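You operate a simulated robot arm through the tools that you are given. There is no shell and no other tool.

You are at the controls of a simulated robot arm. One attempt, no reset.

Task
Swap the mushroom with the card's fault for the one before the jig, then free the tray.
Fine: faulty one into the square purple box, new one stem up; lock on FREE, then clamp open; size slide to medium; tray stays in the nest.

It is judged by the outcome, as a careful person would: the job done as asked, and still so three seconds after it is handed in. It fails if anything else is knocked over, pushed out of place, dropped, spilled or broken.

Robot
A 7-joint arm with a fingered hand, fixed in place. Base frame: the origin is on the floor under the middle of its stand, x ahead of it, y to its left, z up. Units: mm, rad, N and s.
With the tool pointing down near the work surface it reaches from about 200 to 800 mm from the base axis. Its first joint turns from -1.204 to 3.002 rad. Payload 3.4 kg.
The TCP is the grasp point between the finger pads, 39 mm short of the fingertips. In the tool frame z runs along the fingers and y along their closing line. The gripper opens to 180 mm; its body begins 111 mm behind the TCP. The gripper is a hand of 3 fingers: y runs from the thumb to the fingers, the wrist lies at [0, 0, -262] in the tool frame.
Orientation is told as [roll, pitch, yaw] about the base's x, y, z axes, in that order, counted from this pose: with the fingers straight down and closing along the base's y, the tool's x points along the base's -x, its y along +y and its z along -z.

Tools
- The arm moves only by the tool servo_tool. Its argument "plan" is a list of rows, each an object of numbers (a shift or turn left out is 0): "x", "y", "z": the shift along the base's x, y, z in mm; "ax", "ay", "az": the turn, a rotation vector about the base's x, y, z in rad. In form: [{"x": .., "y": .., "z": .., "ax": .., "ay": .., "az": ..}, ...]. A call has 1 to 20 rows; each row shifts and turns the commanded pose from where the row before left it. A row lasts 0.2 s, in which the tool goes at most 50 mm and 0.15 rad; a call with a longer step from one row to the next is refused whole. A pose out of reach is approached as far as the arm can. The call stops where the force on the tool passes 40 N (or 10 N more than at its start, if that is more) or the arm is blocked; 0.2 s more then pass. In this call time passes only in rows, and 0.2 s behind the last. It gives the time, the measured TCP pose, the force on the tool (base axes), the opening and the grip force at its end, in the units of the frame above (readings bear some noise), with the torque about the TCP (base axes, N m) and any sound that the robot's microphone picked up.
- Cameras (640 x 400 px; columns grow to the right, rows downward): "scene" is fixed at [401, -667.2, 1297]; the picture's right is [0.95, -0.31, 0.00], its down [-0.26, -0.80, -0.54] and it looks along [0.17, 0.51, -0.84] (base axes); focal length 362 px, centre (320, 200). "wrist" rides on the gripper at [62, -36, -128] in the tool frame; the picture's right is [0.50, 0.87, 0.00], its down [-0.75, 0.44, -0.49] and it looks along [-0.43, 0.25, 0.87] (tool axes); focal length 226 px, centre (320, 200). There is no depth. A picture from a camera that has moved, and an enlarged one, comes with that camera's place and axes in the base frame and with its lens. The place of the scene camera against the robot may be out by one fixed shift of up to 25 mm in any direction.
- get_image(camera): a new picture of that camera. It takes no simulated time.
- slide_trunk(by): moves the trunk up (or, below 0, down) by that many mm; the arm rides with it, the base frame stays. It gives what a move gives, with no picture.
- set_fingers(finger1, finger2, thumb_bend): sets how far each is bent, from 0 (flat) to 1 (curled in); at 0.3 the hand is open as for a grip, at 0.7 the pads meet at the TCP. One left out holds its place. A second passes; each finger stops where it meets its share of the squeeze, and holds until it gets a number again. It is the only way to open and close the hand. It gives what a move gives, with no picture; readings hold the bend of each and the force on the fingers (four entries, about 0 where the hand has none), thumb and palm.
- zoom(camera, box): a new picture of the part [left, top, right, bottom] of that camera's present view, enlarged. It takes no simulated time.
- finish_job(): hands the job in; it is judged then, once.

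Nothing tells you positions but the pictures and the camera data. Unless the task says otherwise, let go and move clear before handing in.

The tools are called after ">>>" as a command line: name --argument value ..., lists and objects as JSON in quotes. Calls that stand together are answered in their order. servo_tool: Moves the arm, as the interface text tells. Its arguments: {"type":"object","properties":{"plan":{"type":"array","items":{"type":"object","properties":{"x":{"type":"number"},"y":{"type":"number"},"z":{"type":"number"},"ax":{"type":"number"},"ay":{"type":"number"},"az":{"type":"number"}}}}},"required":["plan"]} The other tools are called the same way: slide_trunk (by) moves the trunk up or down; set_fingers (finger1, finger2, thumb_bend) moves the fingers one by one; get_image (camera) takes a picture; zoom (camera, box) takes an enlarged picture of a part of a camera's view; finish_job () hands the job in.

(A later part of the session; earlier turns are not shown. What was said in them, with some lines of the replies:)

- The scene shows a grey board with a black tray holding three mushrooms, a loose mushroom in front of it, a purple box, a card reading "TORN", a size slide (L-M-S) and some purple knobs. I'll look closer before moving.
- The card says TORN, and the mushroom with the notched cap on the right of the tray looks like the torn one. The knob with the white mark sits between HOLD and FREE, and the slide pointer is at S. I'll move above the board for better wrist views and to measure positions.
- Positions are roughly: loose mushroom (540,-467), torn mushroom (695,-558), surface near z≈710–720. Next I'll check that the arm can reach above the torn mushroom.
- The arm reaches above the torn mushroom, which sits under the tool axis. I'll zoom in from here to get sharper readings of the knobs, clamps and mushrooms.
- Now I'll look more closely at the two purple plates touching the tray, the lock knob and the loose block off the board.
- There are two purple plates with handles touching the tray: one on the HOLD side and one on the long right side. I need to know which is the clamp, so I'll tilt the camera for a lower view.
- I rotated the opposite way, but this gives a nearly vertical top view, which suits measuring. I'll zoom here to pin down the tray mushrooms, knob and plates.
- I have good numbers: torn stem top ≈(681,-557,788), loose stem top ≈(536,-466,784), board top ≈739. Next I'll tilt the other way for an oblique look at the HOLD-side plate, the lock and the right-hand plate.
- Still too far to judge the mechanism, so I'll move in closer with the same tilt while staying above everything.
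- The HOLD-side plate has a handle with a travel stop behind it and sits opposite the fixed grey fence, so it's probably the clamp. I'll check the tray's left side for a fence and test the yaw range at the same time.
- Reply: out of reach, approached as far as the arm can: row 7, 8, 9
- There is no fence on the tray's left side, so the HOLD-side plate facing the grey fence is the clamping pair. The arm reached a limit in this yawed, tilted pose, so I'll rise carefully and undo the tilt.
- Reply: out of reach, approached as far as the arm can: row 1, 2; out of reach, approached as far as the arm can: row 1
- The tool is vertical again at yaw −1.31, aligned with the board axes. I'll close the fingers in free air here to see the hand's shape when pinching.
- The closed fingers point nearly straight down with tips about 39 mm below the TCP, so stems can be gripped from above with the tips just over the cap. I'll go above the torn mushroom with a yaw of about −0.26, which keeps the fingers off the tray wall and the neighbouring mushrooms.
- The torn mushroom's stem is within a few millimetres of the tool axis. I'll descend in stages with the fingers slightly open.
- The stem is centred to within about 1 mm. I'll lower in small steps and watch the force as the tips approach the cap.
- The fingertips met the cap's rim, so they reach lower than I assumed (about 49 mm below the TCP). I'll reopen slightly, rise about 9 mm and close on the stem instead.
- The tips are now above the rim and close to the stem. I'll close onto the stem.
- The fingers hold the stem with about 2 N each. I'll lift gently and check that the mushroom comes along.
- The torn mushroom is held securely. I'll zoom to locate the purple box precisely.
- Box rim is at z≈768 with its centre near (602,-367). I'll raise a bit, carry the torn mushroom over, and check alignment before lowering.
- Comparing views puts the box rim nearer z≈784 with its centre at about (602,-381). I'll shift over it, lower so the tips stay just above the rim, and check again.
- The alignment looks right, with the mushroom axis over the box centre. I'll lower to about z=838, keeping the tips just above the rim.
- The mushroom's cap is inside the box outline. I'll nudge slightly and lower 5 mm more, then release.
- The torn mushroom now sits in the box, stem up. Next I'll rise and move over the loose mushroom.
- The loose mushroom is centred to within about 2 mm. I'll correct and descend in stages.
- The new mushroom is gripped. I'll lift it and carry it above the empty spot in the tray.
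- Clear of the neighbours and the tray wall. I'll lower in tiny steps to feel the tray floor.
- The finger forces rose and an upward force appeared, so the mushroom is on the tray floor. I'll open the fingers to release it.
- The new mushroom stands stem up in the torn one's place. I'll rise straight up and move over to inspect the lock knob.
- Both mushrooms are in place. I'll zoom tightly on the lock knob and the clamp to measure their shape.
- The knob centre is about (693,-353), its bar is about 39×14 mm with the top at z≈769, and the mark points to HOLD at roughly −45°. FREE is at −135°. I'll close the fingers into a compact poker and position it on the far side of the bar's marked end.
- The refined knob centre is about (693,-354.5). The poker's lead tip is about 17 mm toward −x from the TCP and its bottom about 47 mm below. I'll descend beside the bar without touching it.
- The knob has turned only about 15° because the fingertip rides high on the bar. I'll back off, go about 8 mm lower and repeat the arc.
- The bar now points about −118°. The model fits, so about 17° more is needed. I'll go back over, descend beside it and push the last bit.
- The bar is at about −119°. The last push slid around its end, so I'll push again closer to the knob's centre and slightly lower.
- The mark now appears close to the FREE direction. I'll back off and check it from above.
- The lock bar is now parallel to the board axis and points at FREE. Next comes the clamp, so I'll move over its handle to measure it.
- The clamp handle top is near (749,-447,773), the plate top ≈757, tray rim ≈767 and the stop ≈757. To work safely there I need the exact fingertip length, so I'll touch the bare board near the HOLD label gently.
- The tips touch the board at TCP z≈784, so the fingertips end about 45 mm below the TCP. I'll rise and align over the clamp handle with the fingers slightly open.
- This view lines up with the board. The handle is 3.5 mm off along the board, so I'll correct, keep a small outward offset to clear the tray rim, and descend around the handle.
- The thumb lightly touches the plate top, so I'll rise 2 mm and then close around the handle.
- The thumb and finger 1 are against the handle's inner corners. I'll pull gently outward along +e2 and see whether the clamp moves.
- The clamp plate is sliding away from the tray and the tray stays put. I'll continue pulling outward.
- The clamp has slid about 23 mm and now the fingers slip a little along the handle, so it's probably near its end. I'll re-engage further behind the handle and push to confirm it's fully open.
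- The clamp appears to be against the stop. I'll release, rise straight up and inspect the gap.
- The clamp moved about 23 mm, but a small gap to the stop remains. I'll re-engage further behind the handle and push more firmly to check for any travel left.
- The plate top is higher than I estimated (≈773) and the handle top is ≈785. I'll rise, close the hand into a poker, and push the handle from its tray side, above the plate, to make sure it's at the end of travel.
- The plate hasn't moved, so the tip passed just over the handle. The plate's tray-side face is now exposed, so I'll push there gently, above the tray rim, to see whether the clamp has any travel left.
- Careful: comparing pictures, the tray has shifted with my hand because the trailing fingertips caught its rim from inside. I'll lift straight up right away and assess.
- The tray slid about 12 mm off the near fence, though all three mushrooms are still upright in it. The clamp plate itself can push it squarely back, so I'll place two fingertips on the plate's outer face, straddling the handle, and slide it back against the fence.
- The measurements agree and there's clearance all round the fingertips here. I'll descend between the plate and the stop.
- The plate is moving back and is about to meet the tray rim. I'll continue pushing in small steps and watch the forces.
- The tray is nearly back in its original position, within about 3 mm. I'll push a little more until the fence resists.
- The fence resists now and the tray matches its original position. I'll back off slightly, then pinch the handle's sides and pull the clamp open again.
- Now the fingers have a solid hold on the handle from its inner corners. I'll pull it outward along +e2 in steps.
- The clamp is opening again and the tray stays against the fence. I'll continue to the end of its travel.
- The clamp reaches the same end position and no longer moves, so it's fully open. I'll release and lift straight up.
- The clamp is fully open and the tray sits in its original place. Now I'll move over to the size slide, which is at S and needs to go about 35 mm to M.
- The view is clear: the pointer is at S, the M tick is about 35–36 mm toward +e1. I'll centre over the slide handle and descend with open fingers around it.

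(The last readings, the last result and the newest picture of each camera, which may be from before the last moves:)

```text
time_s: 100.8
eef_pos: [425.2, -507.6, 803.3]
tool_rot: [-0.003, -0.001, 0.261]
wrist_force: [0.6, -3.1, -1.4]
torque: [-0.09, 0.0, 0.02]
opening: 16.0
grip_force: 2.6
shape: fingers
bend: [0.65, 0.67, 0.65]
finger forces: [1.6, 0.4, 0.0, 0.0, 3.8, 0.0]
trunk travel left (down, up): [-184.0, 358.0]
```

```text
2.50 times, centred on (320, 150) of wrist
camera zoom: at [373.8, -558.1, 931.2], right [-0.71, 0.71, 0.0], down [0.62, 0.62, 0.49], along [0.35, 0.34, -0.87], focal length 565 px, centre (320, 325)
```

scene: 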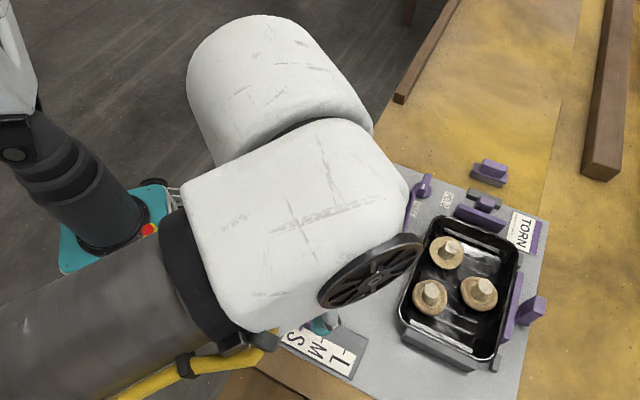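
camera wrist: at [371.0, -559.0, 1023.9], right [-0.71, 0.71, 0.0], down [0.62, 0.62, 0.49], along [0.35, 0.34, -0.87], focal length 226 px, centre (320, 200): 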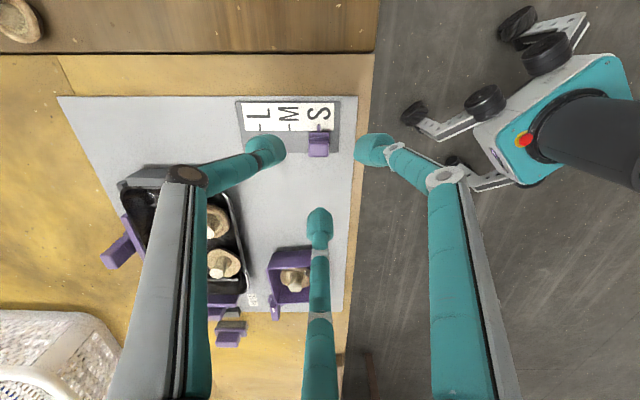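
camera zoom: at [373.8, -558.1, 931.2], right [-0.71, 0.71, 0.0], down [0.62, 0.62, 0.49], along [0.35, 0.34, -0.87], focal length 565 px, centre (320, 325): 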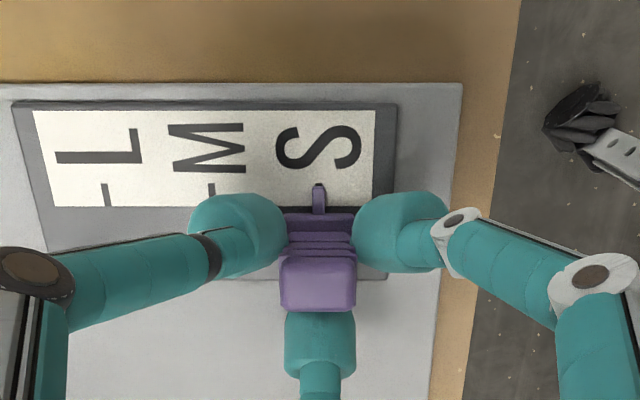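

The slide handle is gripped. I'll move it toward M about 30 mm first, then check the pointer.

>>> servo_tool --plan '[{"x": 2.1, "y": -2.1}, {"x": 4.3, "y": -4.2}, {"x": 4.3, "y": -4.2}, {"x": 4.3, "y": -4.2}, {"x": 4.3, "y": -4.2}, {"x": 2.9, "y": -2.8}]'

>>> zoom --camera "wrist" --box '[230, 70, 410, 230]'

```text
time_s: 102.2
eef_pos: [447.7, -530.1, 804.4]
tool_rot: [-0.006, -0.002, 0.259]
wrist_force: [-1.8, -0.4, -0.1]
torque: [-0.01, 0.06, 0.02]
opening: 16.4
grip_force: 2.0
shape: fingers
bend: [0.64, 0.67, 0.66]
finger forces: [3.0, 0.1, 0.0, 0.0, 2.1, 0.0]
trunk travel left (down, up): [-184.0, 358.0]
```

```text
2.50 times, centred on (320, 150) of wrist
camera zoom: at [396.2, -579.8, 931.1], right [-0.71, 0.71, -0.01], down [0.61, 0.62, 0.49], along [0.35, 0.34, -0.87], focal length 565 px, centre (320, 325)
```

zoom: 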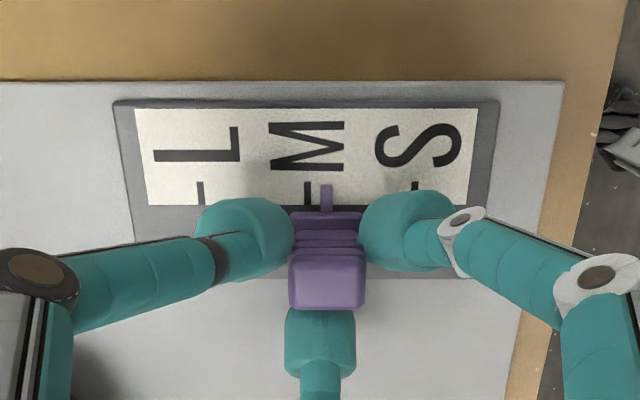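

>>> servo_tool --plan '[{"x": 2.1, "y": -2.1}, {"x": 2.1, "y": -2.1}]'

>>> zoom --camera "wrist" --box '[280, 90, 360, 170]'

```text
time_s: 102.8
eef_pos: [451.8, -533.1, 803.7]
tool_rot: [-0.005, -0.003, 0.26]
wrist_force: [-1.5, -1.4, 1.2]
torque: [-0.01, 0.08, -0.02]
opening: 16.2
grip_force: 2.6
shape: fingers
bend: [0.64, 0.67, 0.66]
finger forces: [2.8, 0.1, 0.0, 0.0, 2.4, 0.0]
trunk travel left (down, up): [-184.0, 358.0]
```

```text
5.00 times, centred on (320, 130) of wrist
camera zoom: at [400.4, -583.7, 931.0], right [-0.71, 0.71, 0.0], down [0.62, 0.62, 0.49], along [0.35, 0.34, -0.87], focal length 1130 px, centre (320, 550)
```

zoom: 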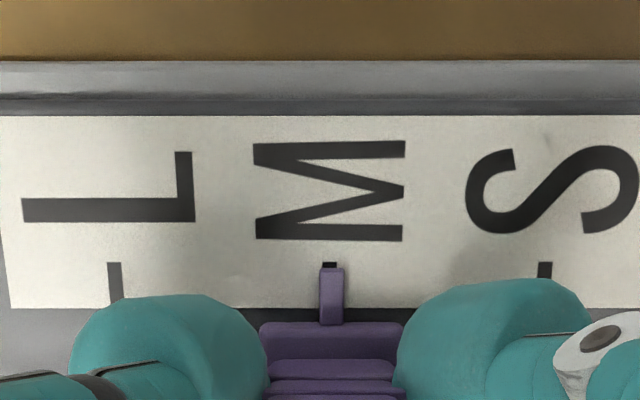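

The pointer sits right on the M tick. I'll release and check it stays.

>>> set_fingers --finger1 0.58 --finger2 0.58 --thumb_bend 0.58

>>> servo_tool --plan '[{"z": 15}, {"z": 35}, {"z": 45}]'

>>> zoom --camera "wrist" --box '[270, 80, 370, 160]'

>>> get_image --camera "scene"

```text
time_s: 103.8
eef_pos: [452.0, -533.6, 802.9]
tool_rot: [-0.005, -0.002, 0.259]
wrist_force: [0.8, -0.5, 0.9]
torque: [0.0, 0.01, 0.0]
opening: 45.0
grip_force: 0.0
shape: fingers
bend: [0.57, 0.57, 0.57]
finger forces: [0.0, 0.0, 0.0, 0.0, 0.0, 0.1]
trunk travel left (down, up): [-184.0, 358.0]
```

```text
time_s: 104.6
eef_pos: [454.7, -532.9, 899.9]
tool_rot: [-0.004, -0.001, 0.259]
wrist_force: [-0.9, -0.3, -0.6]
torque: [0.02, -0.01, 0.0]
opening: 44.9
grip_force: 0.0
shape: fingers
bend: [0.57, 0.57, 0.57]
finger forces: [0.0, 0.1, 0.1, 0.0, 0.1, 0.0]
trunk travel left (down, up): [-184.0, 358.0]
```

```text
5.00 times, centred on (320, 120) of wrist
camera zoom: at [402.8, -584.3, 1026.9], right [-0.71, 0.71, 0.0], down [0.62, 0.62, 0.49], along [0.35, 0.34, -0.87], focal length 1130 px, centre (320, 600)
```

zoom: 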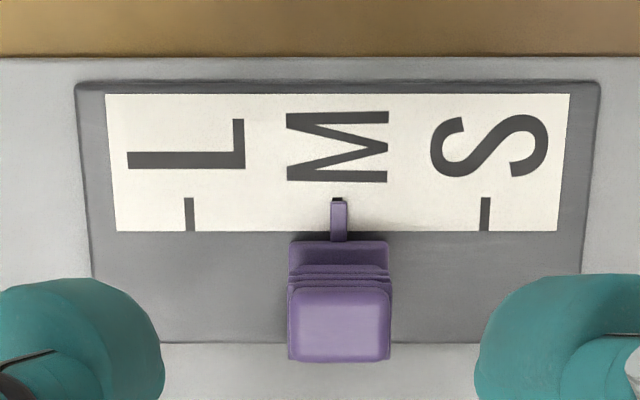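

```text
taken
```

scene: 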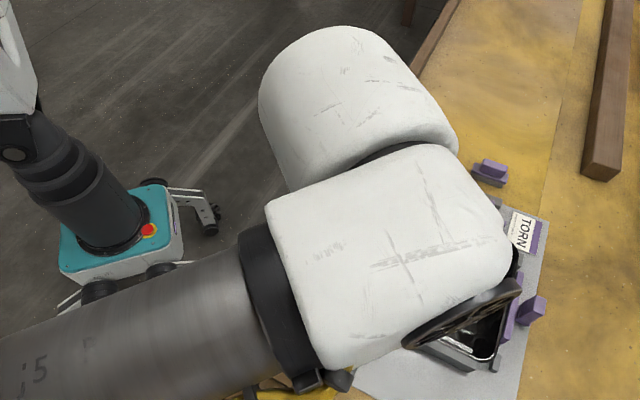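

The slide is exactly at M. I'll move the arm clear and inspect everything.

>>> servo_tool --plan '[{"z": 40}, {"x": -15, "y": 35, "z": 30}, {"x": -15, "y": 40}, {"x": -10, "y": 40}, {"y": 40}]'

>>> get_image --camera "scene"

>>> zoom --camera "scene" --box '[380, 150, 560, 260]'

>>> zoom --camera "scene" --box '[380, 200, 560, 380]'

>>> zoom --camera "scene" --box '[250, 280, 410, 380]'

>>> zoom --camera "scene" --box '[340, 160, 480, 250]'

```text
time_s: 105.8
eef_pos: [412.2, -377.1, 968.5]
tool_rot: [-0.006, -0.003, 0.261]
wrist_force: [0.5, 0.2, 0.5]
torque: [-0.01, 0.01, 0.01]
opening: 44.9
grip_force: 0.0
shape: fingers
bend: [0.57, 0.57, 0.57]
finger forces: [0.1, 0.0, 0.0, 0.0, 0.0, 0.0]
trunk travel left (down, up): [-184.0, 358.0]
```

```text
taken
```

scene: 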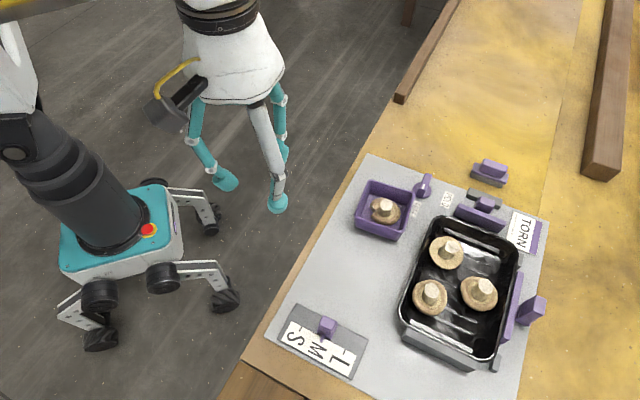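

```text
3.56 times, centred on (470, 205) of scene
camera zoom: at [401.0, -667.2, 1297.0], right [0.95, -0.31, 0.0], down [-0.26, -0.8, -0.54], along [0.17, 0.51, -0.84], focal length 1288 px, centre (-213, 182)
```

zoom: 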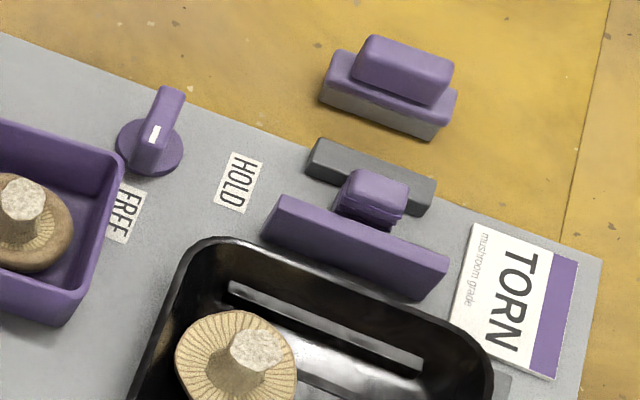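

```text
2.22 times, centred on (470, 290) of scene
camera zoom: at [401.0, -667.2, 1297.0], right [0.95, -0.31, 0.0], down [-0.26, -0.8, -0.54], along [0.17, 0.51, -0.84], focal length 805 px, centre (-13, 0)
```

zoom: 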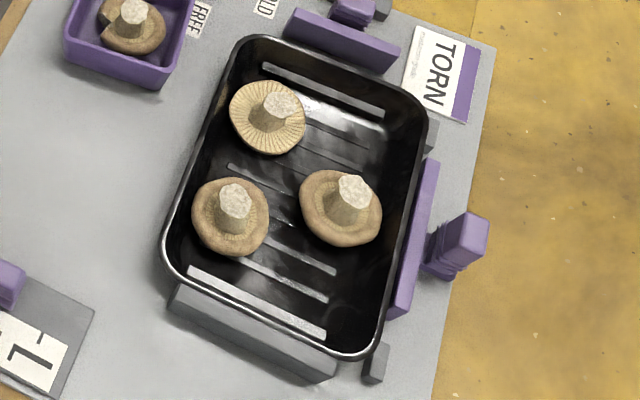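

```text
4.00 times, centred on (330, 330) of scene
camera zoom: at [401.0, -667.2, 1297.0], right [0.95, -0.31, 0.0], down [-0.26, -0.8, -0.54], along [0.17, 0.51, -0.84], focal length 1449 px, centre (280, -320)
```

zoom: 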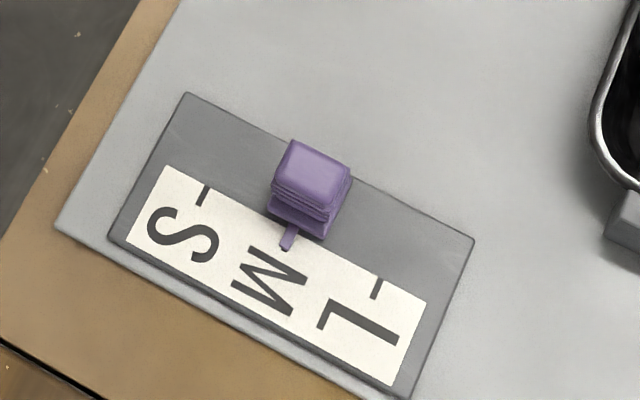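

```text
4.44 times, centred on (410, 205) of scene
camera zoom: at [401.0, -667.2, 1297.0], right [0.95, -0.31, 0.0], down [-0.26, -0.8, -0.54], along [0.17, 0.51, -0.84], focal length 1610 px, centre (-80, 178)
```

zoom: 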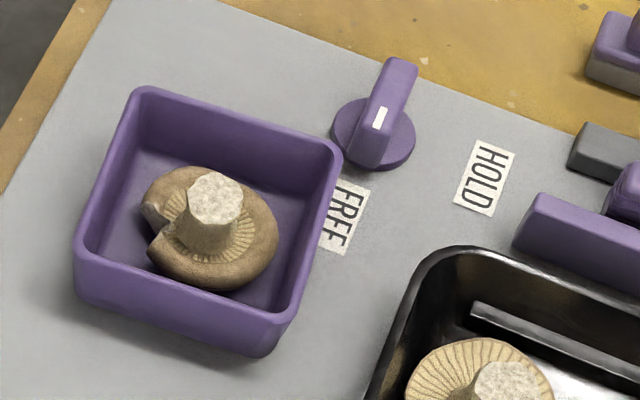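

Everything checks out. The torn mushroom is in the purple box, the new one stands stem up in the tray, and the lock bar points to FREE. The clamp is fully open, the tray is back against its fence in the nest, the slide is on M, and the arm is clear. I'm handing in.

>>> finish_job

```text
The job is handed in.
```

The job is handed in, and the last pictures showed every item in place. There was one slip along the way: I nudged the tray about 12 mm and had to put it back.

- **Mushrooms:** the torn one is in the square purple box. I let it go a couple of centimetres above the floor, because the fingers could not go deeper between the walls. The new one stands stem up in its place in the tray.
- **Lock:** turned to FREE before I touched the clamp. The bar is in line with the board axis and its mark points at the FREE label.
- **Clamp:** open to the end of its travel, about 24 mm back from the tray. Two purple plates touch the tray. I took the one on the HOLD side as the clamp because it faces the grey fence, and left the one on the long side alone.
- **Tray:** while I checked how far the clamp opened, trailing fingertips caught the rim and pulled the tray off its fence. I used the clamp plate to push it back, then opened the clamp again. Its position now matches the first pictures, and all the mushrooms in it stayed upright.
- **Size slide:** the pointer is on the M tick.

The arm is clear, and nothing else looked moved in the final pictures.
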